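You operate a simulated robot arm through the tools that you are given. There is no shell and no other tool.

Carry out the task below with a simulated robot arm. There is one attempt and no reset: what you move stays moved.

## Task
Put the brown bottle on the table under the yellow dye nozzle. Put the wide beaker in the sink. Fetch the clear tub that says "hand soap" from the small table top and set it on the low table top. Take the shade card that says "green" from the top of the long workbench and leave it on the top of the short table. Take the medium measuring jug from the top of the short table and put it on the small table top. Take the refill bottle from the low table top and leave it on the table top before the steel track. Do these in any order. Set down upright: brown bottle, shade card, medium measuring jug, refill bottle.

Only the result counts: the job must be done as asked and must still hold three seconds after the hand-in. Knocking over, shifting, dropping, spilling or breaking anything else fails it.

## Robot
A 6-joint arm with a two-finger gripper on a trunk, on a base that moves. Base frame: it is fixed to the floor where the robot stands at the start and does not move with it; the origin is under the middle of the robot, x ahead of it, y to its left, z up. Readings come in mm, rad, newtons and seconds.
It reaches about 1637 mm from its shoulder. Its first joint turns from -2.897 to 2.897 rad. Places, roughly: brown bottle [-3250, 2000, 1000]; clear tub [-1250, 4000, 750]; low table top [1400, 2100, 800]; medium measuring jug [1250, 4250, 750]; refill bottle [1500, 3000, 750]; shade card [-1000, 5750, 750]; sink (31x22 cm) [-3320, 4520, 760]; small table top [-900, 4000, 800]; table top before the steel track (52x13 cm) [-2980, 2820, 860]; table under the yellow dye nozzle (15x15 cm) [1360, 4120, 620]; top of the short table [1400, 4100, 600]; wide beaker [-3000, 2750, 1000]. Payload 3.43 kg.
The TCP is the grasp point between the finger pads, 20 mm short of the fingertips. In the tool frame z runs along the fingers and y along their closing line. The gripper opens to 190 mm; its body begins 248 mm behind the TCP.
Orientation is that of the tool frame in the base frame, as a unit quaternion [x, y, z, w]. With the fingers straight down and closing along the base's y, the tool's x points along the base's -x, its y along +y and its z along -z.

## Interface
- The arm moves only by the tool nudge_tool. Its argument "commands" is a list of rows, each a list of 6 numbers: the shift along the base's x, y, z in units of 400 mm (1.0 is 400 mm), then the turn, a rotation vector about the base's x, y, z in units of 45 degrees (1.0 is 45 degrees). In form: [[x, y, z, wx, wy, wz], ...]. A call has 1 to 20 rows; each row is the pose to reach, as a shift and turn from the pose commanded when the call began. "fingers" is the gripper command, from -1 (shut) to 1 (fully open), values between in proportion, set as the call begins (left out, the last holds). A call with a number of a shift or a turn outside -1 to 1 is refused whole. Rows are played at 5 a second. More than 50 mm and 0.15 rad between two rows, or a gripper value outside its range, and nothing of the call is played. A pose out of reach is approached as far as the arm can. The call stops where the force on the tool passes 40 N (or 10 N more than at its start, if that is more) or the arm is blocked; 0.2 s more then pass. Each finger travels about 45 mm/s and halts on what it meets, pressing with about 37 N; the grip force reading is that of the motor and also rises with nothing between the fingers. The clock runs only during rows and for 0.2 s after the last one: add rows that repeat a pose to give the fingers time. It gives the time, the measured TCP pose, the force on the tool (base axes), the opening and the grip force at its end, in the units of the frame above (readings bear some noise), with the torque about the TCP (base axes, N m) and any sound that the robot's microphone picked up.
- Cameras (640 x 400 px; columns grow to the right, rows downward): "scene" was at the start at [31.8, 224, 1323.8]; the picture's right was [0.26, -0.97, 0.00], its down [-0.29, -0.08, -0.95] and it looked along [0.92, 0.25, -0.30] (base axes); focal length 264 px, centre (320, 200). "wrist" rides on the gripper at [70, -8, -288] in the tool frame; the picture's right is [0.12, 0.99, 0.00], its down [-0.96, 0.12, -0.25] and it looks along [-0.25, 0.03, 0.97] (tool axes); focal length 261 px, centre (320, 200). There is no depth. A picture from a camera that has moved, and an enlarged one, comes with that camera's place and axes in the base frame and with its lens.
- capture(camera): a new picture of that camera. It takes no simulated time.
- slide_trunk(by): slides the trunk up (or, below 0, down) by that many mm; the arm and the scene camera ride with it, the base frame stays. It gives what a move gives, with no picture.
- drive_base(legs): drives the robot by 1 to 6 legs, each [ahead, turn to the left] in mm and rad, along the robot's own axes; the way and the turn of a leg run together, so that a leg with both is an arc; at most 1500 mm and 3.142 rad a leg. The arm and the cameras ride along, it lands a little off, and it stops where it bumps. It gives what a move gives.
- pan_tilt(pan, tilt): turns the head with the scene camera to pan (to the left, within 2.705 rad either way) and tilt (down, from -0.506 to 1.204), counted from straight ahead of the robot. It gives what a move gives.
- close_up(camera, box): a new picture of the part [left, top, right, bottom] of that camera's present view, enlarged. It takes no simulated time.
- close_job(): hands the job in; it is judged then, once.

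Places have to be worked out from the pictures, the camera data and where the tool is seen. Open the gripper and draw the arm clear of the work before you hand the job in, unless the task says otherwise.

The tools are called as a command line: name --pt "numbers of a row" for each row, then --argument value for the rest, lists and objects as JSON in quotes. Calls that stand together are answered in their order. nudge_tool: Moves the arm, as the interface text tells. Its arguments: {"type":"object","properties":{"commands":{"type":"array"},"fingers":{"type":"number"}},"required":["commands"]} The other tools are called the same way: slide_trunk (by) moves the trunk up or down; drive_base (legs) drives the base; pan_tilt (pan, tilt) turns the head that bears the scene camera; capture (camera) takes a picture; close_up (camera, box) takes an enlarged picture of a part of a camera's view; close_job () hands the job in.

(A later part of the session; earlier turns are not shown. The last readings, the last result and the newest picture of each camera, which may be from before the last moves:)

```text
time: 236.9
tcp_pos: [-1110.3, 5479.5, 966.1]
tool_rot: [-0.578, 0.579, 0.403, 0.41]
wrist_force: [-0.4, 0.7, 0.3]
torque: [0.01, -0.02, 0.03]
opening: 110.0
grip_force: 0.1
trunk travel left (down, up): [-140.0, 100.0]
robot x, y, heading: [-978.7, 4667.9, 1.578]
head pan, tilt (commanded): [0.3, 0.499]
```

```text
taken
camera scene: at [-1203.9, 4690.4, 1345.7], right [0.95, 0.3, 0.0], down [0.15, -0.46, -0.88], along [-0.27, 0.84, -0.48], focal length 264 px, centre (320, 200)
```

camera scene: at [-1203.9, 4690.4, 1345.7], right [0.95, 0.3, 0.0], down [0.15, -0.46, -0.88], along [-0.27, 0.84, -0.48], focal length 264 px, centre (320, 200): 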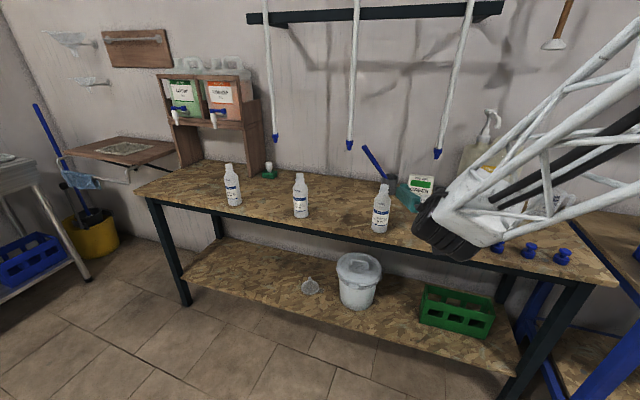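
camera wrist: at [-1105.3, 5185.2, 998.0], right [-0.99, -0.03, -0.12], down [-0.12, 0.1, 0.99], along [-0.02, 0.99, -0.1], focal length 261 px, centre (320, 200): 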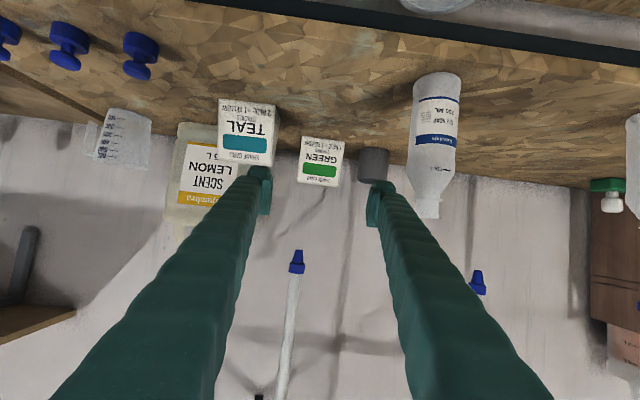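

The GREEN card is straight ahead between the fingers. I zoom to check the lateral centring.

close_up --camera "wrist" --box '[220, 90, 420, 215]'

```text
3.20 times, centred on (320, 152) of wrist
camera zoom: at [-1105.3, 5185.2, 998.0], right [-0.99, -0.03, -0.12], down [-0.12, 0.1, 0.99], along [-0.02, 0.99, -0.1], focal length 834 px, centre (320, 352)
```

zoom: 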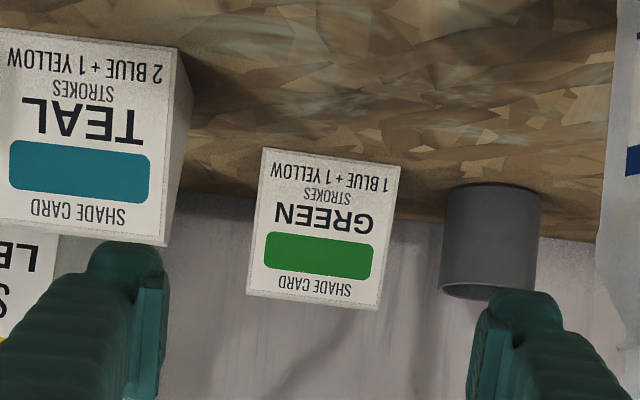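

The card is centred at x≈-1108; clearances to the TEAL card and the cup are small, so I set the opening to 106 mm, raise the line slightly, and advance to just short of the card to check.

nudge_tool --pt "0.004 0 0.034 0 0 0" --pt "0.004 0.1 -0.002 0 0 0" --pt "0.004 0.2 -0.039 0 0 0" --pt "0.004 0.3 -0.075 0 0 0" --pt "0.004 0.4 -0.112 0 0 0" --pt "0.004 0.5 -0.148 0 0 0" --pt "0.004 0.526 -0.157 0 0 0" --pt "0.004 0.526 -0.157 0 0 0" --fingers 0.116

close_up --camera "wrist" --box '[200, 100, 440, 250]'

capture --camera "scene"

```text
time: 238.7
tcp_pos: [-1108.5, 5690.6, 902.9]
tool_rot: [-0.578, 0.58, 0.402, 0.41]
wrist_force: [0.7, 0.2, 0.2]
torque: [-0.02, -0.02, -0.01]
opening: 105.7
grip_force: 0.0
trunk travel left (down, up): [-140.0, 100.0]
robot x, y, heading: [-979.0, 4665.9, 1.58]
head pan, tilt (commanded): [0.3, 0.499]
```

```text
2.67 times, centred on (320, 175) of wrist
camera zoom: at [-1103.3, 5396.4, 934.1], right [-0.99, -0.03, -0.12], down [-0.12, 0.1, 0.99], along [-0.02, 0.99, -0.1], focal length 695 px, centre (320, 267)
```

zoom: 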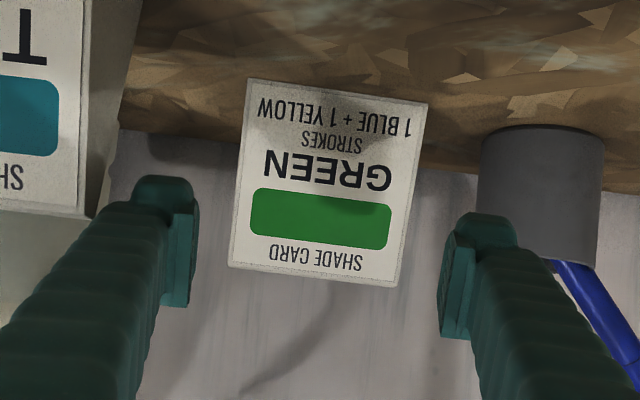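

```text
taken
camera scene: at [-1203.9, 4690.6, 1345.7], right [0.95, 0.3, 0.0], down [0.15, -0.46, -0.88], along [-0.27, 0.84, -0.48], focal length 264 px, centre (320, 200)
```

scene: 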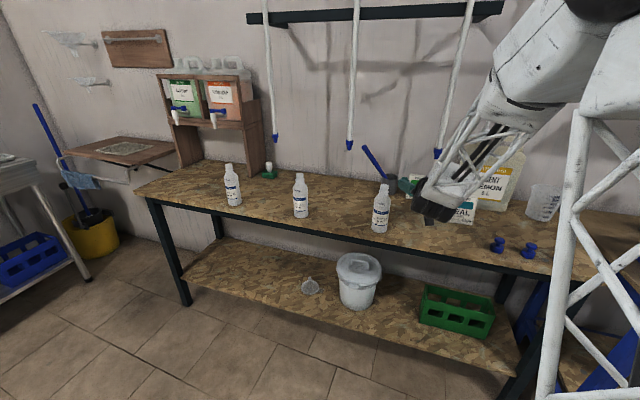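

Past the TEAL card with the GREEN card centred. I advance the last 100 mm slowly.

nudge_tool --pt "0 0.05 -0.018 0 0 0" --pt "0 0.1 -0.036 0 0 0" --pt "0 0.15 -0.055 0 0 0" --pt "0 0.2 -0.073 0 0 0" --pt "0 0.25 -0.091 0 0 0" --pt "0 0.25 -0.091 0 0 0"

capture --camera "wrist"

close_up --camera "scene" --box '[340, 120, 520, 250]'

```text
time: 240.1
tcp_pos: [-1106.9, 5790.6, 865.8]
tool_rot: [-0.578, 0.579, 0.403, 0.409]
wrist_force: [-0.1, 0.5, -0.4]
torque: [-0.04, -0.02, 0.0]
opening: 105.9
grip_force: 0.1
trunk travel left (down, up): [-140.0, 100.0]
robot x, y, heading: [-981.2, 4663.5, 1.583]
head pan, tilt (commanded): [0.3, 0.499]
```

```text
taken
camera wrist: at [-1102.7, 5495.8, 897.4], right [-0.99, -0.03, -0.12], down [-0.12, 0.1, 0.99], along [-0.02, 0.99, -0.1], focal length 261 px, centre (320, 200)
```

wrist: 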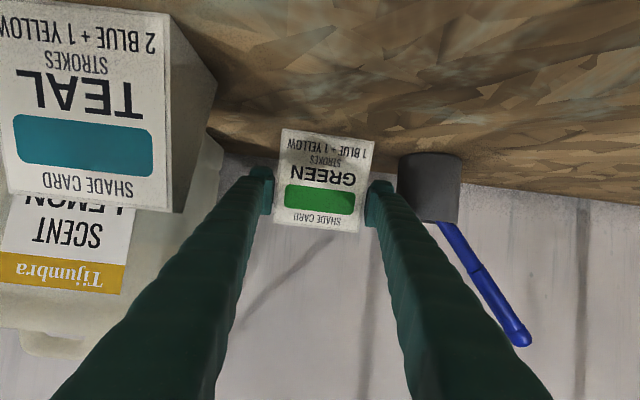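

```text
3.08 times, centred on (430, 185) of scene
camera zoom: at [-1203.9, 4690.5, 1345.7], right [0.95, 0.3, 0.0], down [0.15, -0.46, -0.88], along [-0.27, 0.84, -0.48], focal length 812 px, centre (-18, 246)
```

zoom: 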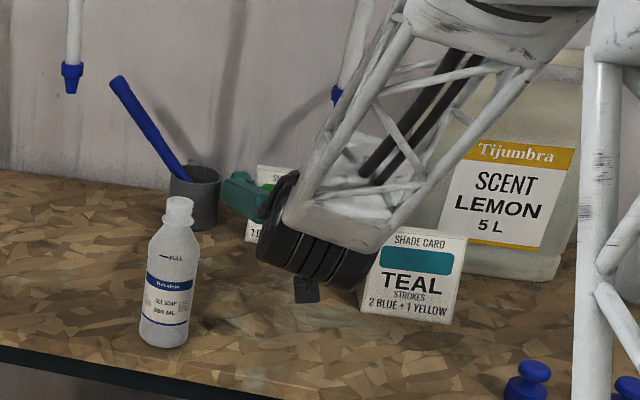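

The card is evenly between the pads. I close on it.

nudge_tool --pt "0 0 0 0 0 0" --pt "0 0 0 0 0 0" --pt "0 0 0 0 0 0" --pt "0 0 0 0 0 0" --fingers -1

close_up --camera "wrist" --box '[220, 100, 420, 260]'

```text
time: 241.1
tcp_pos: [-1107.5, 5789.5, 864.3]
tool_rot: [-0.578, 0.58, 0.402, 0.41]
wrist_force: [0.3, 0.2, 0.1]
torque: [0.02, 0.05, 0.01]
opening: 98.4
grip_force: 36.7
trunk travel left (down, up): [-140.0, 100.0]
robot x, y, heading: [-976.8, 4666.0, 1.581]
head pan, tilt (commanded): [0.3, 0.499]
```

```text
2.50 times, centred on (320, 180) of wrist
camera zoom: at [-1102.8, 5495.7, 897.6], right [-0.99, -0.03, -0.12], down [-0.12, 0.1, 0.99], along [-0.02, 0.99, -0.1], focal length 652 px, centre (320, 250)
```

zoom: 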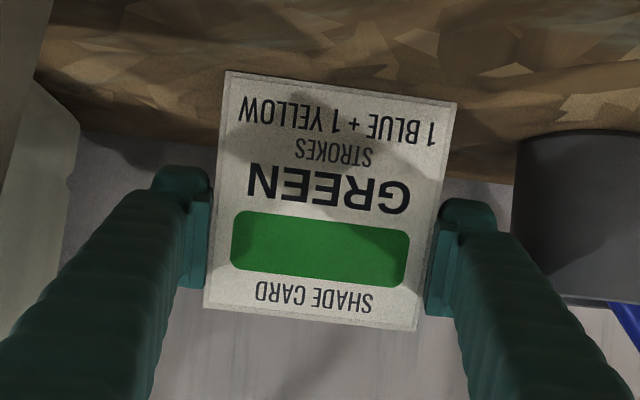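

Gripped at 98 mm. I lift 70 mm straight up, then draw it back under and past the pole tip.

nudge_tool --pt "0 0 0.02 0 0 0" --pt "0 0 0.05 0 0 0" --pt "0 0 0.09 0 0 0" --pt "0 0 0.13 0 0 0" --pt "0 0 0.17 0 0 0" --pt "0 0 0.17 0 0 0"

close_up --camera "wrist" --box '[220, 100, 420, 260]'

close_up --camera "scene" --box '[340, 120, 520, 250]'

```text
time: 242.5
tcp_pos: [-1108.4, 5789.6, 935.5]
tool_rot: [-0.578, 0.58, 0.402, 0.41]
wrist_force: [-0.2, 0.2, -0.9]
torque: [-0.03, -0.03, 0.01]
opening: 98.8
grip_force: 37.0
trunk travel left (down, up): [-140.0, 100.0]
robot x, y, heading: [-976.8, 4666.4, 1.574]
head pan, tilt (commanded): [0.3, 0.499]
```

```text
2.50 times, centred on (320, 180) of wrist
camera zoom: at [-1103.0, 5495.6, 966.3], right [-0.99, -0.03, -0.12], down [-0.12, 0.1, 0.99], along [-0.02, 0.99, -0.1], focal length 652 px, centre (320, 250)
```

zoom: 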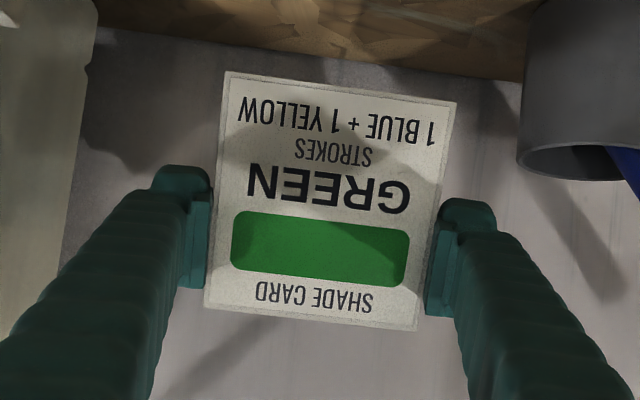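

```text
3.08 times, centred on (430, 185) of scene
camera zoom: at [-1203.9, 4690.6, 1345.7], right [0.95, 0.3, 0.0], down [0.15, -0.46, -0.88], along [-0.27, 0.84, -0.48], focal length 812 px, centre (-18, 246)
```

zoom: 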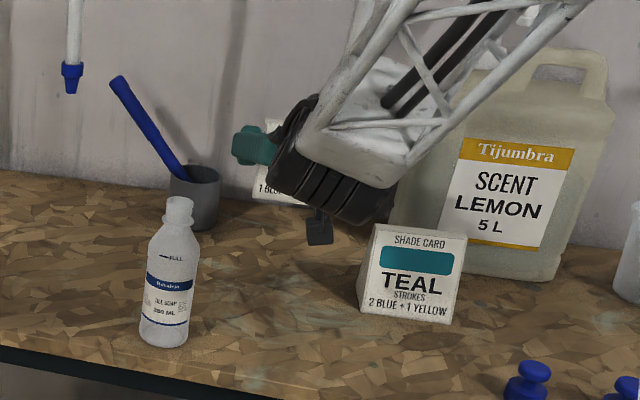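

Only the GREEN card came up. I draw it back −y toward the robot.

nudge_tool --pt "0 -0.05 0 0 0 0" --pt "0 -0.12 0 0 0 0" --pt "0 -0.2 0 0 0 0" --pt "0 -0.28 0 0 0 0" --pt "0 -0.36 0 0 0 0" --pt "0 -0.44 0 0 0 0" --pt "0 -0.52 0 0 0 0" --pt "0 -0.6 0 0 0 0" --pt "0 -0.68 0 0 0 0" --pt "0 -0.76 0 0 0 0" --pt "0 -0.82 0 0 0 0"

capture --camera "scene"

capture --camera "wrist"

```text
time: 244.9
tcp_pos: [-1107.7, 5462.0, 934.2]
tool_rot: [-0.579, 0.579, 0.403, 0.409]
wrist_force: [0.2, -0.2, -0.3]
torque: [0.02, -0.01, -0.03]
opening: 98.2
grip_force: 36.9
trunk travel left (down, up): [-140.0, 100.0]
robot x, y, heading: [-977.6, 4664.4, 1.582]
head pan, tilt (commanded): [0.3, 0.499]
```

```text
taken
camera scene: at [-1203.9, 4690.9, 1345.7], right [0.95, 0.3, 0.0], down [0.15, -0.46, -0.88], along [-0.27, 0.84, -0.48], focal length 264 px, centre (320, 200)
```

scene: 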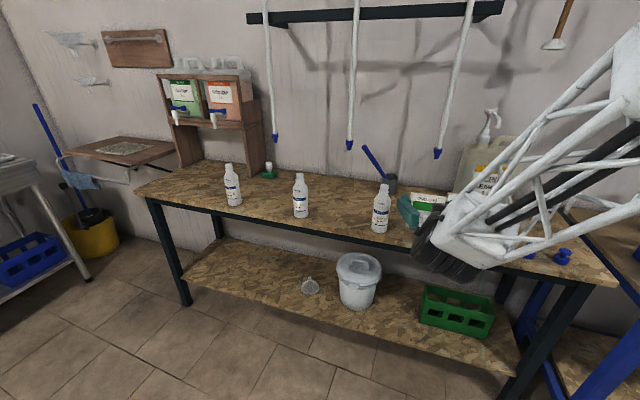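

```text
taken
camera wrist: at [-1102.4, 5167.6, 966.7], right [-0.99, -0.03, -0.12], down [-0.12, 0.1, 0.99], along [-0.02, 0.99, -0.1], focal length 261 px, centre (320, 200)
```

wrist: 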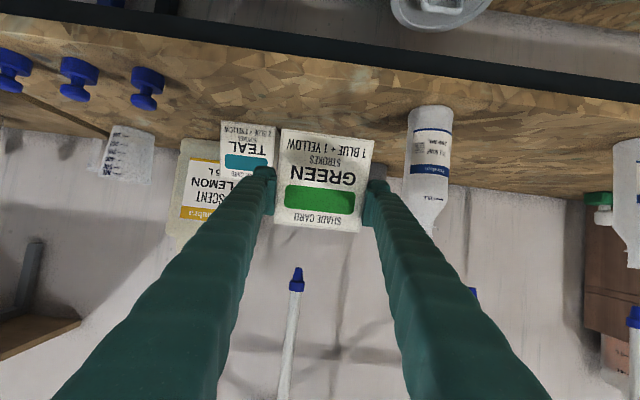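

The card is clear of the pole and the TEAL card. I raise it and pull it closer before turning.

nudge_tool --pt "0 0 0.06 0 0 0" --pt "0 0 0.13 0 0 0" --pt "0 -0.01 0.2 0 0 0" --pt "0 -0.05 0.25 0 0 0" --pt "0 -0.12 0.27 0 0 0" --pt "0 -0.2 0.27 0 0 0" --pt "0 -0.28 0.27 0 0 0" --pt "0 -0.32 0.27 0 0 0"

drive_base --legs '[[105, 0], [0, -1.57]]'

pan_tilt --pan 0.5 --tilt 0.4

capture --camera "scene"

pan_tilt --pan -0.3 --tilt 0.4

capture --camera "scene"

```text
time: 246.7
tcp_pos: [-1108.6, 5334.1, 1041.0]
tool_rot: [-0.578, 0.58, 0.402, 0.41]
wrist_force: [-0.6, -0.5, 0.1]
torque: [0.0, -0.01, -0.07]
opening: 98.4
grip_force: 37.7
trunk travel left (down, up): [-140.0, 100.0]
robot x, y, heading: [-980.7, 4666.1, 1.577]
head pan, tilt (commanded): [0.3, 0.499]
```

```text
time: 251.9
tcp_pos: [-310.8, 4897.4, 1042.3]
tool_rot: [0.002, 0.819, -0.006, 0.574]
wrist_force: [-0.5, -0.6, -0.4]
torque: [0.0, -0.01, 0.01]
opening: 98.4
grip_force: 36.9
trunk travel left (down, up): [-140.0, 100.0]
robot x, y, heading: [-980.3, 4770.8, 0.009]
head pan, tilt (commanded): [0.3, 0.499]
```

```text
time: 252.6
tcp_pos: [-308.7, 4898.5, 1042.3]
tool_rot: [0.001, 0.819, -0.005, 0.574]
wrist_force: [-0.6, -1.1, -0.5]
torque: [0.0, 0.0, 0.0]
opening: 98.1
grip_force: 37.3
trunk travel left (down, up): [-140.0, 100.0]
robot x, y, heading: [-979.6, 4766.5, 0.008]
head pan, tilt (commanded): [0.499, 0.4]
```

```text
taken
camera scene: at [-959.9, 5013.7, 1354.8], right [0.49, -0.87, 0.0], down [-0.34, -0.19, -0.92], along [0.8, 0.45, -0.39], focal length 264 px, centre (320, 200)
```

scene: 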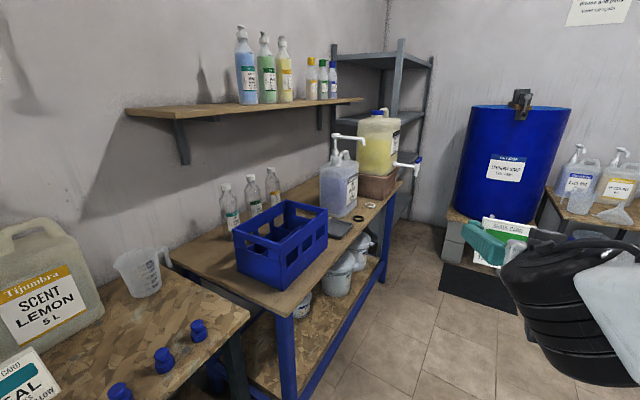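

```text
time: 253.8
tcp_pos: [-309.4, 4898.6, 1042.1]
tool_rot: [0.0, 0.818, -0.005, 0.575]
wrist_force: [0.5, 0.0, -0.2]
torque: [-0.01, -0.02, 0.0]
opening: 98.3
grip_force: 37.2
trunk travel left (down, up): [-140.0, 100.0]
robot x, y, heading: [-978.5, 4767.9, 0.006]
head pan, tilt (commanded): [-0.3, 0.4]
```

```text
taken
camera scene: at [-952.1, 4942.1, 1354.8], right [-0.29, -0.96, 0.0], down [-0.37, 0.11, -0.92], along [0.88, -0.26, -0.39], focal length 264 px, centre (320, 200)
```

scene: 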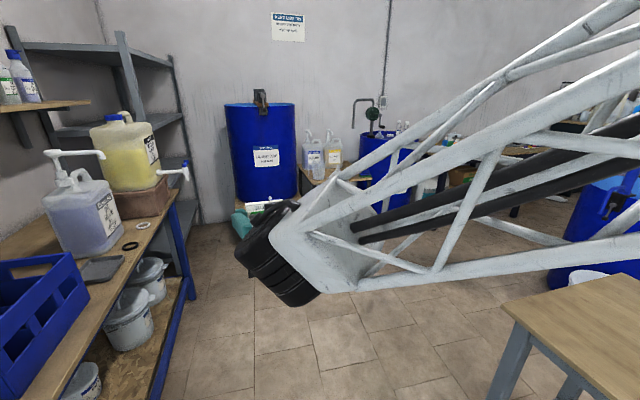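

Card is held while I face east; the short table is ahead between barrel 4 on blocks and barrel 3. I drive toward it along a clear diagonal, stopping well short to look.

drive_base --legs '[[0, -0.26], [1130, 0]]'

pan_tilt --pan 0.35 --tilt 0.45

capture --camera "scene"

```text
time: 260.4
tcp_pos: [783.4, 4448.0, 1042.0]
tool_rot: [0.107, 0.812, -0.079, 0.568]
wrist_force: [0.2, 0.6, 0.0]
torque: [0.02, 0.0, -0.04]
opening: 98.4
grip_force: 36.8
trunk travel left (down, up): [-140.0, 100.0]
robot x, y, heading: [105.0, 4491.1, -0.248]
head pan, tilt (commanded): [-0.3, 0.4]
```

```text
time: 261.4
tcp_pos: [783.9, 4448.0, 1041.6]
tool_rot: [0.107, 0.812, -0.079, 0.569]
wrist_force: [-0.1, 0.1, -0.1]
torque: [0.03, 0.06, 0.01]
opening: 98.6
grip_force: 37.3
trunk travel left (down, up): [-140.0, 100.0]
robot x, y, heading: [106.4, 4493.9, -0.244]
head pan, tilt (commanded): [0.351, 0.45]
```

```text
taken
camera scene: at [187.2, 4712.8, 1350.2], right [0.1, -0.99, 0.0], down [-0.43, -0.04, -0.9], along [0.9, 0.09, -0.44], focal length 264 px, centre (320, 200)
```

scene: 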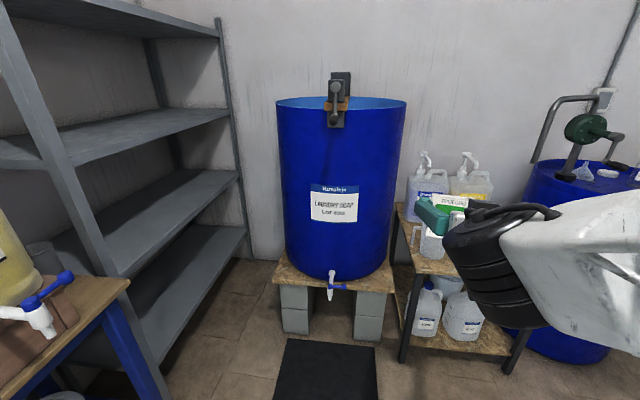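

The arm blocks the head's view of the short table, so I check the wrist camera, which looks forward past the card.

capture --camera "wrist"

close_up --camera "scene" --box '[380, 80, 640, 280]'

```text
taken
camera wrist: at [497.0, 4517.7, 1074.0], right [0.22, 0.97, -0.12], down [0.12, 0.09, 0.99], along [0.97, -0.23, -0.1], focal length 261 px, centre (320, 200)
```

wrist: 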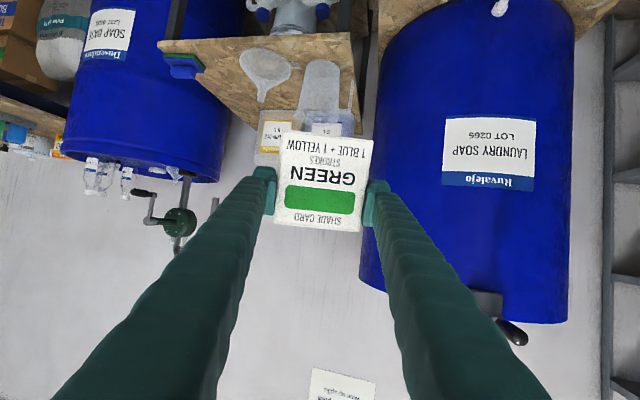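

```text
2.00 times, centred on (510, 180) of scene
camera zoom: at [187.2, 4712.8, 1350.2], right [0.1, -0.99, 0.0], down [-0.43, -0.04, -0.9], along [0.9, 0.09, -0.44], focal length 528 px, centre (-60, 240)
```

zoom: 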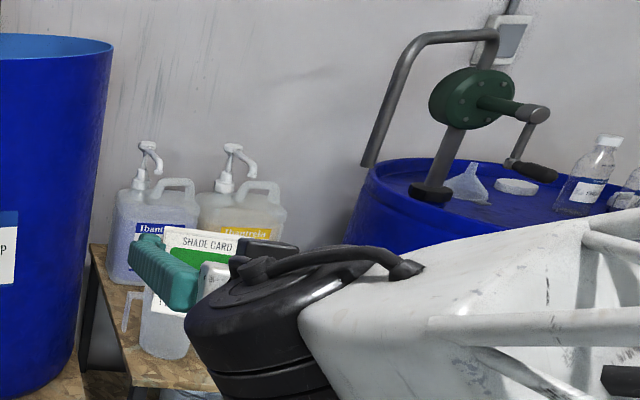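

Two pump jugs (blue and yellow label) stand at the back, with a measuring jug and funnel in front. I swing the arm (with the card) to the right to give the head camera a clear view.

nudge_tool --pt "-0.03 -0.095 0 0 0 -0.08" --pt "-0.06 -0.19 0 0 0 -0.16" --pt "-0.09 -0.285 0 0 0 -0.24" --pt "-0.13 -0.38 0 0 0 -0.32" --pt "-0.17 -0.475 0 0 0 -0.4" --pt "-0.21 -0.57 0 0 0 -0.48" --pt "-0.25 -0.665 0 0 0 -0.56" --pt "-0.29 -0.76 0 0 0 -0.64" --pt "-0.33 -0.855 0 0 0 -0.72" --pt "-0.375 -0.95 0 0 0 -0.8"

pan_tilt --pan -0.1 --tilt 0.5

capture --camera "scene"

```text
time: 263.6
tcp_pos: [633.8, 4067.7, 1042.5]
tool_rot: [0.352, 0.739, -0.251, 0.516]
wrist_force: [-0.6, 0.0, -0.7]
torque: [0.03, 0.0, 0.06]
opening: 98.2
grip_force: 36.8
trunk travel left (down, up): [-140.0, 100.0]
robot x, y, heading: [102.4, 4495.0, -0.248]
head pan, tilt (commanded): [0.351, 0.45]
```

```text
time: 264.5
tcp_pos: [634.1, 4067.8, 1042.2]
tool_rot: [0.352, 0.74, -0.25, 0.516]
wrist_force: [0.0, -0.1, 0.3]
torque: [0.03, -0.01, 0.01]
opening: 98.1
grip_force: 36.7
trunk travel left (down, up): [-140.0, 100.0]
robot x, y, heading: [108.2, 4493.6, -0.251]
head pan, tilt (commanded): [-0.099, 0.499]
```

```text
taken
camera scene: at [181.3, 4672.6, 1345.7], right [-0.34, -0.94, 0.0], down [-0.45, 0.16, -0.88], along [0.83, -0.3, -0.48], focal length 264 px, centre (320, 200)
```

scene: 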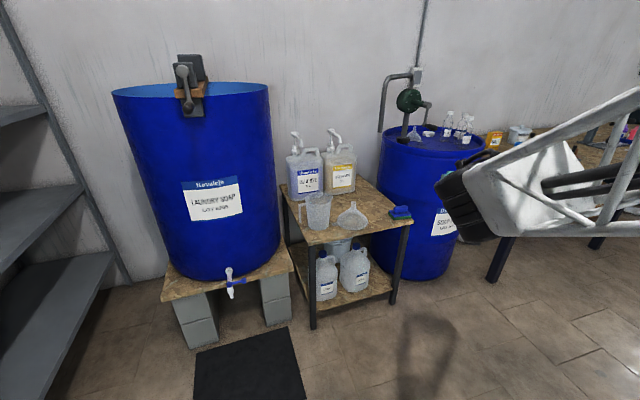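

Now the short table is in clear view. I zoom in on it.

close_up --camera "scene" --box '[260, 110, 440, 250]'

```text
2.86 times, centred on (350, 180) of scene
camera zoom: at [181.3, 4672.6, 1345.7], right [-0.34, -0.94, 0.0], down [-0.45, 0.16, -0.88], along [0.83, -0.3, -0.48], focal length 754 px, centre (234, 257)
```

zoom: 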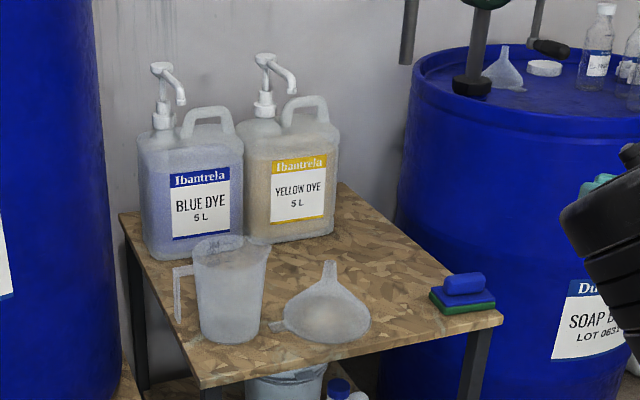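

The short table's top is at about x 1065–1706, y 3854–4400, z≈620; the yellow nozzle hangs near (1360, 4141, 977), a pump spout near (1283, 3969, 1035), a funnel at (1150, 4150) and a sponge near (1140, 3890). I'll bring the card in low from the front between funnel and sponge; first I square the tool toward +x.

nudge_tool --pt "0.04 -0.012 0 0 0 0.1" --pt "0.08 -0.024 0 0 0 0.2" --pt "0.12 -0.036 0 0 0 0.3" --pt "0.16 -0.048 0 0 0 0.4" --pt "0.2 -0.06 0 0 0 0.5" --pt "0.25 -0.072 0 0 0 0.6" --pt "0.3 -0.084 0 0 0 0.7" --pt "0.34 -0.096 0 0 0 0.8" --pt "0.38 -0.108 0 0 0 0.9" --pt "0.415 -0.12 0 0 0 1.0"

nudge_tool --pt "0.04 -0.01 -0.08 0 0 0.07" --pt "0.08 -0.02 -0.17 0 0 0.14" --pt "0.12 -0.025 -0.26 0 0 0.14" --pt "0.125 -0.025 -0.35 0 0 0.14" --pt "0.125 -0.025 -0.44 0 0 0.14" --pt "0.125 -0.025 -0.5 0 0 0.14"

capture --camera "wrist"

capture --camera "scene"

```text
time: 266.9
tcp_pos: [841.7, 4145.0, 1048.4]
tool_rot: [0.243, 0.783, -0.117, 0.561]
wrist_force: [0.7, 0.2, -0.9]
torque: [0.0, -0.08, 0.0]
opening: 98.4
grip_force: 37.1
out of reach, approached as far as the arm can: row 3, 4, 5, 6, 7, 8, 9, 10
trunk travel left (down, up): [-140.0, 100.0]
robot x, y, heading: [104.2, 4492.7, -0.247]
head pan, tilt (commanded): [-0.099, 0.499]
stopped in row 10: the arm was blocked; the commanded pose is now the measured one
```

```text
time: 268.3
tcp_pos: [911.2, 4175.9, 882.8]
tool_rot: [0.206, 0.803, -0.131, 0.543]
wrist_force: [-0.3, 0.2, -0.1]
torque: [-0.01, 0.01, 0.01]
opening: 98.6
grip_force: 37.2
out of reach, approached as far as the arm can: row 1, 2, 3, 4, 5, 6
trunk travel left (down, up): [-140.0, 100.0]
robot x, y, heading: [103.3, 4495.5, -0.25]
head pan, tilt (commanded): [-0.099, 0.499]
```

```text
taken
camera wrist: at [647.8, 4307.1, 925.5], right [0.43, 0.9, -0.1], down [0.16, 0.03, 0.99], along [0.89, -0.44, -0.13], focal length 261 px, centre (320, 200)
```

wrist: 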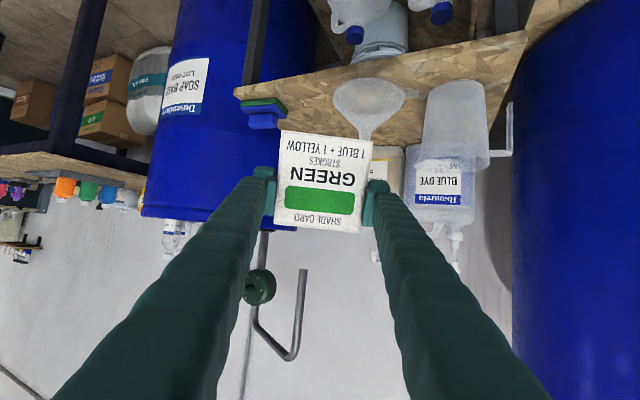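

```text
taken
camera scene: at [181.8, 4672.4, 1345.7], right [-0.34, -0.94, 0.0], down [-0.45, 0.16, -0.88], along [0.83, -0.3, -0.48], focal length 264 px, centre (320, 200)
```

scene: 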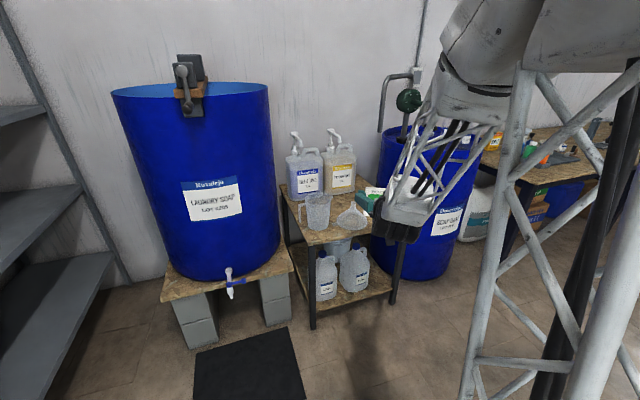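

The arm can't twist that far off its own direction, so I'll line the robot up instead. I drive it about 390 mm south (turn, drive, turn back), so the tool faces +x nearly straight ahead.

drive_base --legs '[[0, -1.65], [400, 0], [0, 1.9]]'

capture --camera "wrist"

pan_tilt --pan 0.1 --tilt 0.45

capture --camera "scene"

```text
time: 279.9
tcp_pos: [831.4, 3999.9, 883.4]
tool_rot: [0.105, 0.822, -0.062, 0.556]
wrist_force: [-0.6, -0.6, -0.3]
torque: [0.01, 0.04, -0.01]
opening: 97.8
grip_force: 36.7
trunk travel left (down, up): [-140.0, 100.0]
robot x, y, heading: [-25.5, 4114.6, -0.002]
head pan, tilt (commanded): [-0.099, 0.499]
```

```text
taken
camera wrist: at [544.6, 4063.6, 925.8], right [0.2, 0.98, -0.1], down [0.15, 0.07, 0.99], along [0.97, -0.21, -0.13], focal length 261 px, centre (320, 200)
```

wrist: 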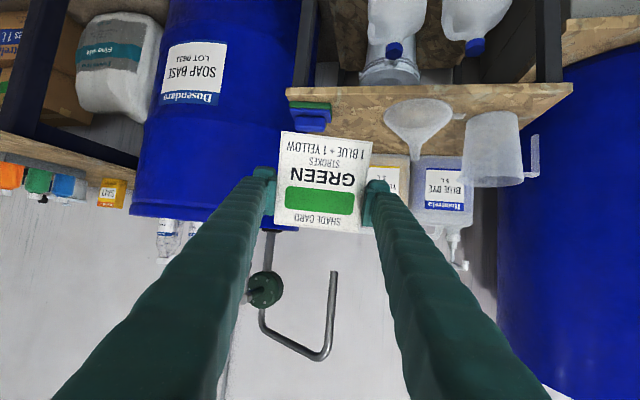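

```text
time: 280.6
tcp_pos: [833.2, 4001.2, 883.1]
tool_rot: [0.105, 0.822, -0.062, 0.556]
wrist_force: [0.7, -0.4, -1.0]
torque: [0.0, -0.01, 0.0]
opening: 98.3
grip_force: 36.9
trunk travel left (down, up): [-140.0, 100.0]
robot x, y, heading: [-28.1, 4111.3, -0.004]
head pan, tilt (commanded): [0.099, 0.45]
```

```text
taken
camera scene: at [5.3, 4322.6, 1350.1], right [0.09, -1.0, 0.0], down [-0.43, -0.04, -0.9], along [0.9, 0.09, -0.44], focal length 264 px, centre (320, 200)
```

scene: 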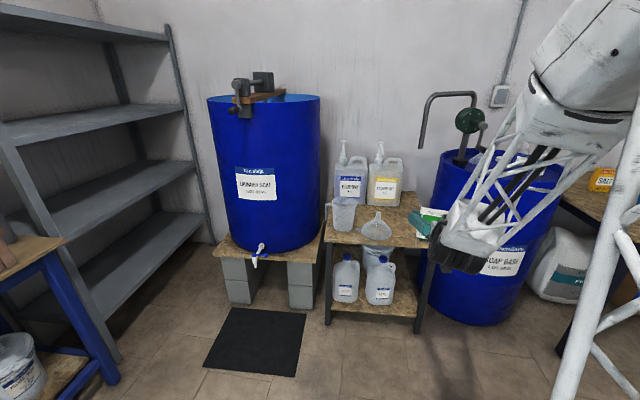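

The robot is square to the table now. I zoom in to fix the funnel, sponge, and free area precisely.

close_up --camera "scene" --box '[310, 120, 450, 270]'

close_up --camera "wrist" --box '[240, 60, 580, 270]'

```text
2.67 times, centred on (380, 195) of scene
camera zoom: at [5.3, 4322.6, 1350.1], right [0.09, -1.0, 0.0], down [-0.43, -0.04, -0.9], along [0.9, 0.09, -0.44], focal length 704 px, centre (160, 213)
```

zoom: 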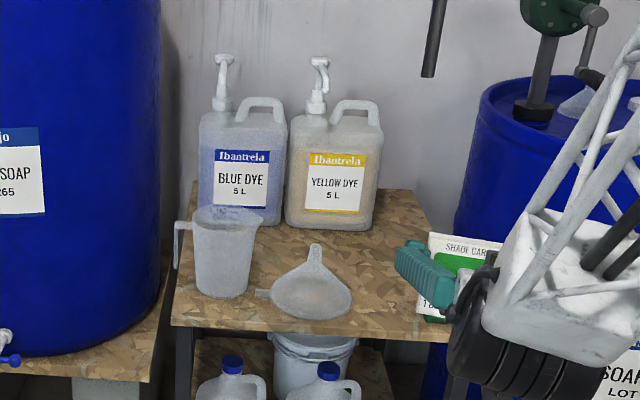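

```text
1.88 times, centred on (410, 165) of wrist
camera zoom: at [544.6, 4063.6, 925.7], right [0.2, 0.98, -0.1], down [0.15, 0.07, 0.99], along [0.97, -0.21, -0.13], focal length 491 px, centre (151, 266)
```

zoom: 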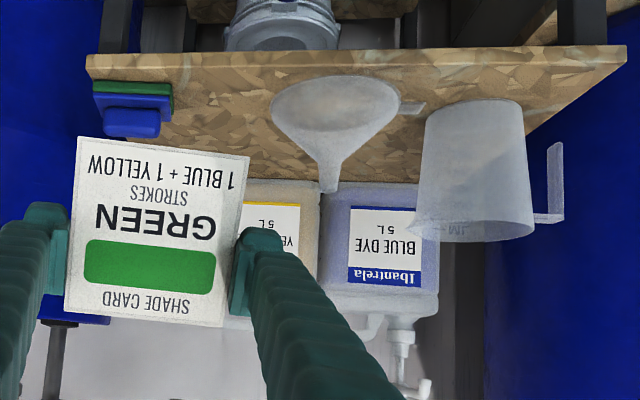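

Table top is z≈604, funnel stem at (1184, 4149), sponge edge y≈3945, yellow nozzle tip at (1376, 4133, 967). I square the tool (yaw, pitch and roll) so the card hangs upright and points along +x.

nudge_tool --pt "0.01 0.005 0 -0.005 -0.008 0.06" --pt "0.02 0.01 0 -0.01 -0.016 0.12" --pt "0.03 0.015 0 -0.016 -0.025 0.18" --pt "0.04 0.02 0 -0.022 -0.033 0.24" --pt "0.045 0.025 0 -0.028 -0.042 0.303" --pt "0.045 0.025 0 -0.028 -0.042 0.303"

capture --camera "wrist"

```text
time: 282.0
tcp_pos: [831.6, 4000.9, 882.8]
tool_rot: [0.106, 0.822, -0.062, 0.555]
wrist_force: [-0.4, -0.1, -0.1]
torque: [0.02, -0.03, 0.0]
opening: 98.4
grip_force: 36.9
out of reach, approached as far as the arm can: row 1, 2, 3, 4, 5, 6
trunk travel left (down, up): [-140.0, 100.0]
robot x, y, heading: [-27.7, 4113.0, -0.005]
head pan, tilt (commanded): [0.099, 0.45]
```

```text
taken
camera wrist: at [544.6, 4063.6, 925.7], right [0.2, 0.98, -0.1], down [0.15, 0.07, 0.99], along [0.97, -0.21, -0.13], focal length 261 px, centre (320, 200)
```

wrist: 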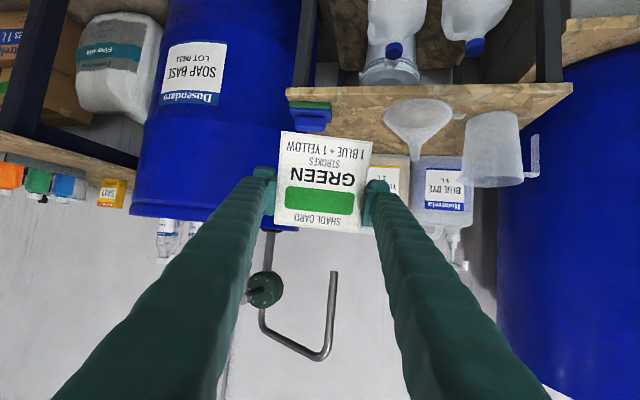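

The arm is straight in its own plane here, so it can't yaw; moving along its present direction will work. I turn the base slightly left so that direction leads to the free spot near (1290, 3965).

drive_base --legs '[[0, 0.056]]'

nudge_tool --pt "0 0 -0.08 0 0 0" --pt "0 0 -0.16 0 0 0" --pt "0 0 -0.24 0 0 0" --pt "0 0 -0.31 0 0 0" --pt "0 0 -0.31 0 0 0"

capture --camera "wrist"

capture --camera "scene"

```text
time: 282.8
tcp_pos: [837.3, 4050.3, 883.6]
tool_rot: [0.082, 0.825, -0.046, 0.557]
wrist_force: [0.3, 0.0, 0.4]
torque: [0.02, 0.0, 0.02]
opening: 98.3
grip_force: 36.6
trunk travel left (down, up): [-140.0, 100.0]
robot x, y, heading: [-28.3, 4112.5, 0.052]
head pan, tilt (commanded): [0.099, 0.45]
```

```text
time: 284.0
tcp_pos: [850.1, 4050.1, 781.7]
tool_rot: [0.067, 0.83, -0.073, 0.548]
wrist_force: [-0.7, -0.5, 0.1]
torque: [-0.01, -0.01, -0.02]
opening: 97.9
grip_force: 37.6
out of reach, approached as far as the arm can: row 1, 2, 3, 4, 5
trunk travel left (down, up): [-140.0, 100.0]
robot x, y, heading: [-28.8, 4113.3, 0.049]
head pan, tilt (commanded): [0.099, 0.45]
```

```text
taken
camera wrist: at [560.8, 4099.2, 829.0], right [0.14, 0.98, -0.16], down [0.17, 0.13, 0.98], along [0.97, -0.17, -0.15], focal length 261 px, centre (320, 200)
```

wrist: 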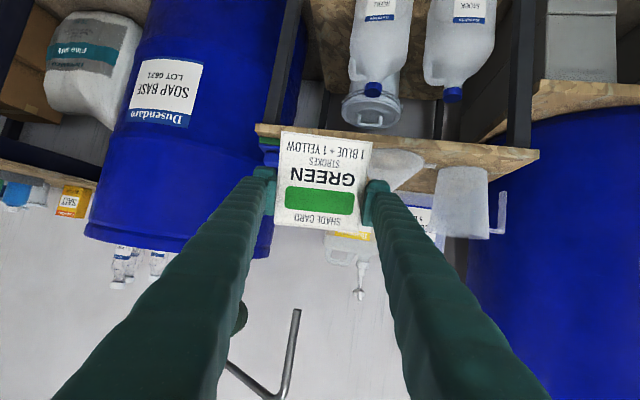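

```text
taken
camera scene: at [-6.5, 4324.2, 1350.2], right [0.15, -0.99, 0.0], down [-0.43, -0.07, -0.9], along [0.89, 0.14, -0.44], focal length 264 px, centre (320, 200)
```

scene: 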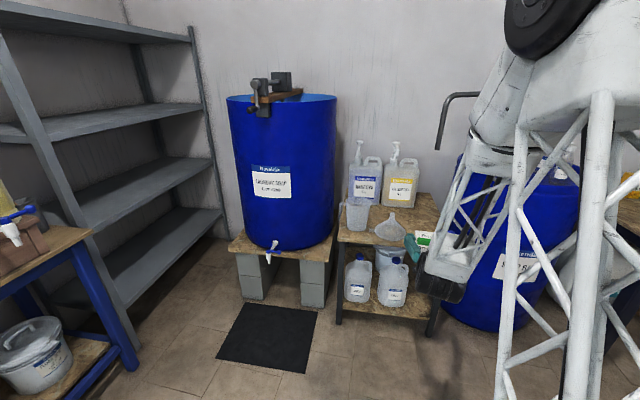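

Low down, the forearm lines up with the tool and gets stuck. Lowering the trunk will flatten the forearm: I raise the tool first, then lower the trunk 140 mm and back the base 100 mm.

nudge_tool --pt "0 0 0.08 0 0 0" --pt "0 0 0.16 0 0 0" --pt "0 0 0.24 0 0 0" --pt "0 0 0.32 0 0 0" --pt "0 0 0.4 0 0 0"

slide_trunk --by -140

drive_base --legs '[[-100, 0]]'

```text
time: 285.2
tcp_pos: [849.4, 4049.0, 941.6]
tool_rot: [0.067, 0.83, -0.072, 0.548]
wrist_force: [0.2, 0.1, -0.9]
torque: [-0.05, -0.01, -0.01]
opening: 98.2
grip_force: 36.9
trunk travel left (down, up): [-140.0, 100.0]
robot x, y, heading: [-26.8, 4115.3, 0.055]
head pan, tilt (commanded): [0.099, 0.45]
```

```text
time: 286.9
tcp_pos: [850.0, 4049.2, 802.1]
tool_rot: [0.067, 0.83, -0.072, 0.549]
wrist_force: [0.8, 0.1, -0.3]
torque: [-0.01, 0.01, 0.01]
opening: 98.3
grip_force: 36.7
trunk travel left (down, up): [0.0, 240.0]
robot x, y, heading: [-27.1, 4115.4, 0.055]
head pan, tilt (commanded): [0.099, 0.45]
```

```text
time: 288.0
tcp_pos: [749.4, 4043.1, 801.2]
tool_rot: [0.066, 0.83, -0.072, 0.549]
wrist_force: [-0.6, 0.5, -0.4]
torque: [0.01, -0.01, -0.01]
opening: 98.0
grip_force: 36.8
trunk travel left (down, up): [0.0, 240.0]
robot x, y, heading: [-131.0, 4110.1, 0.056]
head pan, tilt (commanded): [0.099, 0.45]
```

Now I extend the arm forward and up a little, where the forearm is flatter, then correct the tool's tilt.

nudge_tool --pt "0.03 -0.005 0.05 0 0 0" --pt "0.1 -0.02 0.1 0 0 0" --pt "0.2 -0.04 0.15 0 0 0" --pt "0.3 -0.06 0.17 0 0 0" --pt "0.4 -0.08 0.17 0 0 0" --pt "0.5 -0.1 0.17 0 0 0" --pt "0.6 -0.12 0.17 0 0 0"

nudge_tool --pt "0 0 0 0.01 -0.015 0.01" --pt "0 0 0 0.02 -0.03 0.02" --pt "0 0 0 0.03 -0.045 0.03" --pt "0 0 0 0.045 -0.06 0.045" --pt "0 0 0 0.045 -0.06 0.045"

capture --camera "wrist"

capture --camera "scene"

```text
time: 289.6
tcp_pos: [989.5, 3996.1, 869.7]
tool_rot: [0.067, 0.831, -0.073, 0.548]
wrist_force: [-0.9, -0.1, 0.8]
torque: [0.01, 0.12, 0.02]
opening: 98.4
grip_force: 36.9
trunk travel left (down, up): [0.0, 240.0]
robot x, y, heading: [-128.3, 4111.3, 0.048]
head pan, tilt (commanded): [0.099, 0.45]
```

```text
time: 290.8
tcp_pos: [988.4, 3996.6, 870.1]
tool_rot: [0.065, 0.82, -0.048, 0.567]
wrist_force: [0.5, -0.3, 0.4]
torque: [0.01, 0.0, -0.03]
opening: 98.3
grip_force: 37.0
trunk travel left (down, up): [0.0, 240.0]
robot x, y, heading: [-127.8, 4106.3, 0.051]
head pan, tilt (commanded): [0.099, 0.45]
```

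```text
taken
camera wrist: at [697.0, 4035.9, 905.4], right [0.12, 0.99, -0.12], down [0.13, 0.1, 0.99], along [0.98, -0.13, -0.11], focal length 261 px, centre (320, 200)
```

wrist: 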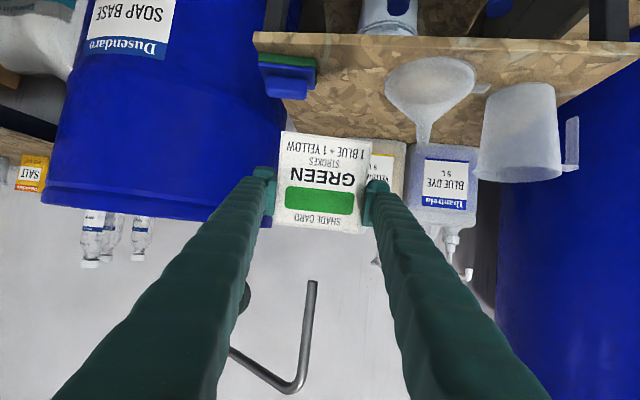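

```text
taken
camera scene: at [-107.3, 4318.9, 1210.2], right [0.15, -0.99, 0.0], down [-0.43, -0.07, -0.9], along [0.89, 0.14, -0.44], focal length 264 px, centre (320, 200)
```

scene: 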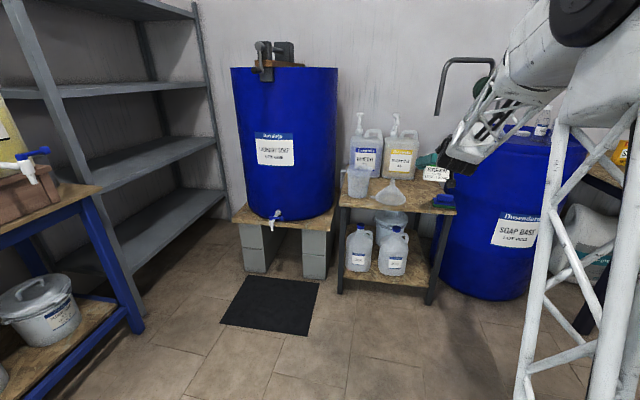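

Orientation is corrected (pitch −20.7°, roll ≈0). I lower a bit and slide forward over the gap between sponge and funnel, under the pump spout.

nudge_tool --pt "0.05 -0.005 -0.08 0 0 0" --pt "0.1 -0.01 -0.15 0 0 0" --pt "0.18 -0.02 -0.19 0 0 0" --pt "0.28 -0.03 -0.2 0 0 0" --pt "0.38 -0.04 -0.2 0 0 0" --pt "0.48 -0.05 -0.2 0 0 0" --pt "0.58 -0.06 -0.2 0 0 0" --pt "0.68 -0.07 -0.2 0 0 0" --pt "0.75 -0.078 -0.2 0 0 0"

capture --camera "wrist"

close_up --camera "scene" --box '[330, 90, 500, 230]'

```text
time: 292.8
tcp_pos: [1289.6, 3964.7, 790.6]
tool_rot: [0.063, 0.819, -0.047, 0.568]
wrist_force: [-0.5, 0.5, -0.6]
torque: [0.04, 0.09, 0.02]
opening: 98.0
grip_force: 37.2
out of reach, approached as far as the arm can: row 1, 2, 3, 4
trunk travel left (down, up): [0.0, 240.0]
robot x, y, heading: [-129.4, 4108.4, 0.052]
head pan, tilt (commanded): [0.099, 0.45]
```

```text
taken
camera wrist: at [996.7, 4002.5, 825.4], right [0.11, 0.99, -0.12], down [0.12, 0.1, 0.99], along [0.99, -0.13, -0.11], focal length 261 px, centre (320, 200)
```

wrist: 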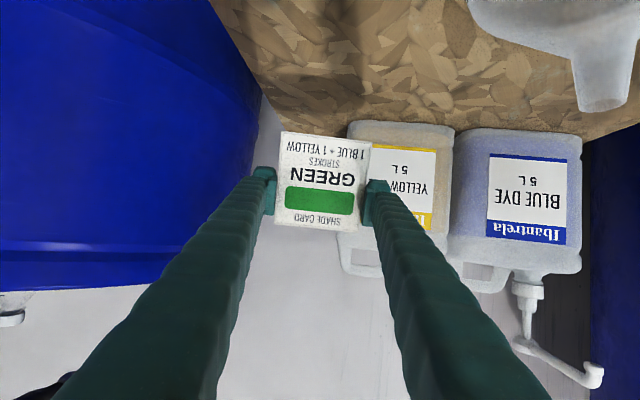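

```text
2.86 times, centred on (415, 160) of scene
camera zoom: at [-107.4, 4318.8, 1210.2], right [0.15, -0.99, 0.0], down [-0.43, -0.07, -0.9], along [0.89, 0.14, -0.44], focal length 754 px, centre (49, 314)
```

zoom: 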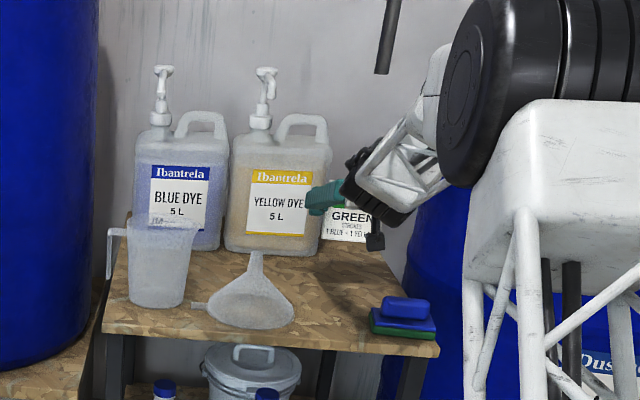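

The card is over the free area of the table. I lower it to about z≈672 and then feel for the surface.

nudge_tool --pt "0 0 -0.07 0 0 0" --pt "0 0 -0.14 0 0 0" --pt "0 0 -0.21 0 0 0" --pt "0 0 -0.27 0 0 0" --pt "0 0 -0.295 0 0 0" --pt "0 0 -0.295 0 0 0"

nudge_tool --pt "0 0 -0.005 0 0 0" --pt "0 0 -0.01 0 0 0" --pt "0 0 -0.015 0 0 0"

close_up --camera "scene" --box '[330, 90, 500, 230]'

capture --camera "wrist"

```text
time: 294.2
tcp_pos: [1290.5, 3963.4, 678.3]
tool_rot: [0.067, 0.819, -0.051, 0.568]
wrist_force: [1.8, -1.1, 31.6]
torque: [0.42, -0.3, -0.17]
opening: 98.8
grip_force: 37.1
trunk travel left (down, up): [0.0, 240.0]
robot x, y, heading: [-133.5, 4110.3, 0.053]
head pan, tilt (commanded): [0.099, 0.45]
```

```text
time: 295.0
tcp_pos: [1288.7, 3964.6, 669.5]
tool_rot: [0.068, 0.819, -0.051, 0.567]
wrist_force: [-0.1, -2.7, 32.5]
torque: [0.53, -0.25, -0.05]
opening: 98.4
grip_force: 36.8
trunk travel left (down, up): [0.0, 240.0]
robot x, y, heading: [-128.9, 4109.6, 0.053]
head pan, tilt (commanded): [0.099, 0.45]
```

```text
2.86 times, centred on (415, 160) of scene
camera zoom: at [-108.8, 4318.9, 1210.3], right [0.15, -0.99, 0.0], down [-0.43, -0.07, -0.9], along [0.89, 0.14, -0.43], focal length 754 px, centre (49, 314)
```

zoom: 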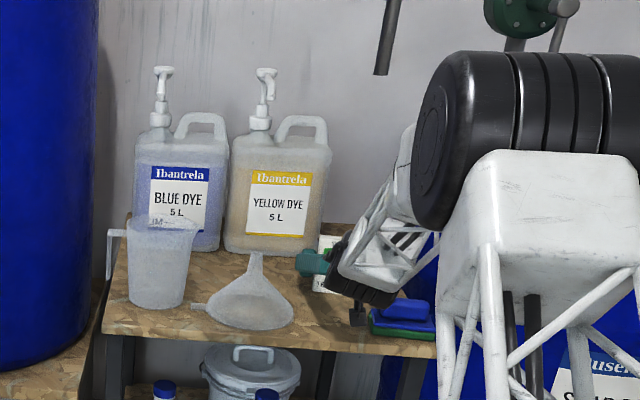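

```text
taken
camera wrist: at [996.6, 4005.2, 704.5], right [0.12, 0.99, -0.12], down [0.12, 0.1, 0.99], along [0.98, -0.14, -0.11], focal length 261 px, centre (320, 200)
```

wrist: 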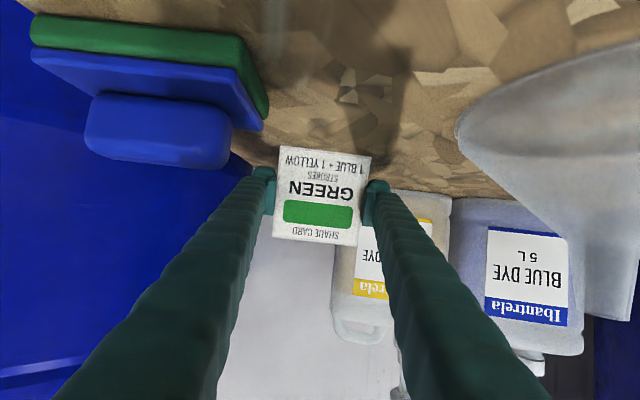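

The card has touched down (about 32 N, slipping slightly in the grip). I ease up 3 mm and open the fingers a little.

nudge_tool --pt "0 0 0.004 0 0 0" --pt "0 0 0.008 0 0 0"

nudge_tool --pt "0 0 0 0 0 0" --pt "0 0 0 0 0 0" --pt "0 0 0 0 0 0" --pt "0 0 0 0 0 0" --fingers 0.2

capture --camera "wrist"

```text
time: 295.6
tcp_pos: [1289.6, 3964.4, 670.1]
tool_rot: [0.067, 0.82, -0.051, 0.567]
wrist_force: [3.5, -3.1, 21.6]
torque: [0.33, -0.55, -0.09]
opening: 98.6
grip_force: 36.7
trunk travel left (down, up): [0.0, 240.0]
robot x, y, heading: [-130.0, 4107.6, 0.055]
head pan, tilt (commanded): [0.099, 0.45]
```

```text
time: 296.6
tcp_pos: [1289.9, 3965.8, 668.7]
tool_rot: [0.067, 0.82, -0.051, 0.566]
wrist_force: [0.7, 0.8, 0.8]
torque: [0.0, 0.01, -0.02]
opening: 114.0
grip_force: 0.1
trunk travel left (down, up): [0.0, 240.0]
robot x, y, heading: [-128.9, 4108.2, 0.055]
head pan, tilt (commanded): [0.099, 0.45]
```

```text
taken
camera wrist: at [997.1, 4005.3, 704.8], right [0.12, 0.99, -0.12], down [0.13, 0.1, 0.99], along [0.98, -0.14, -0.11], focal length 261 px, centre (320, 200)
```

wrist: 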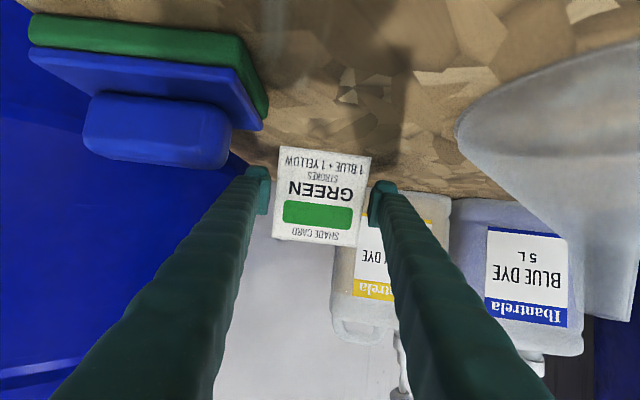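

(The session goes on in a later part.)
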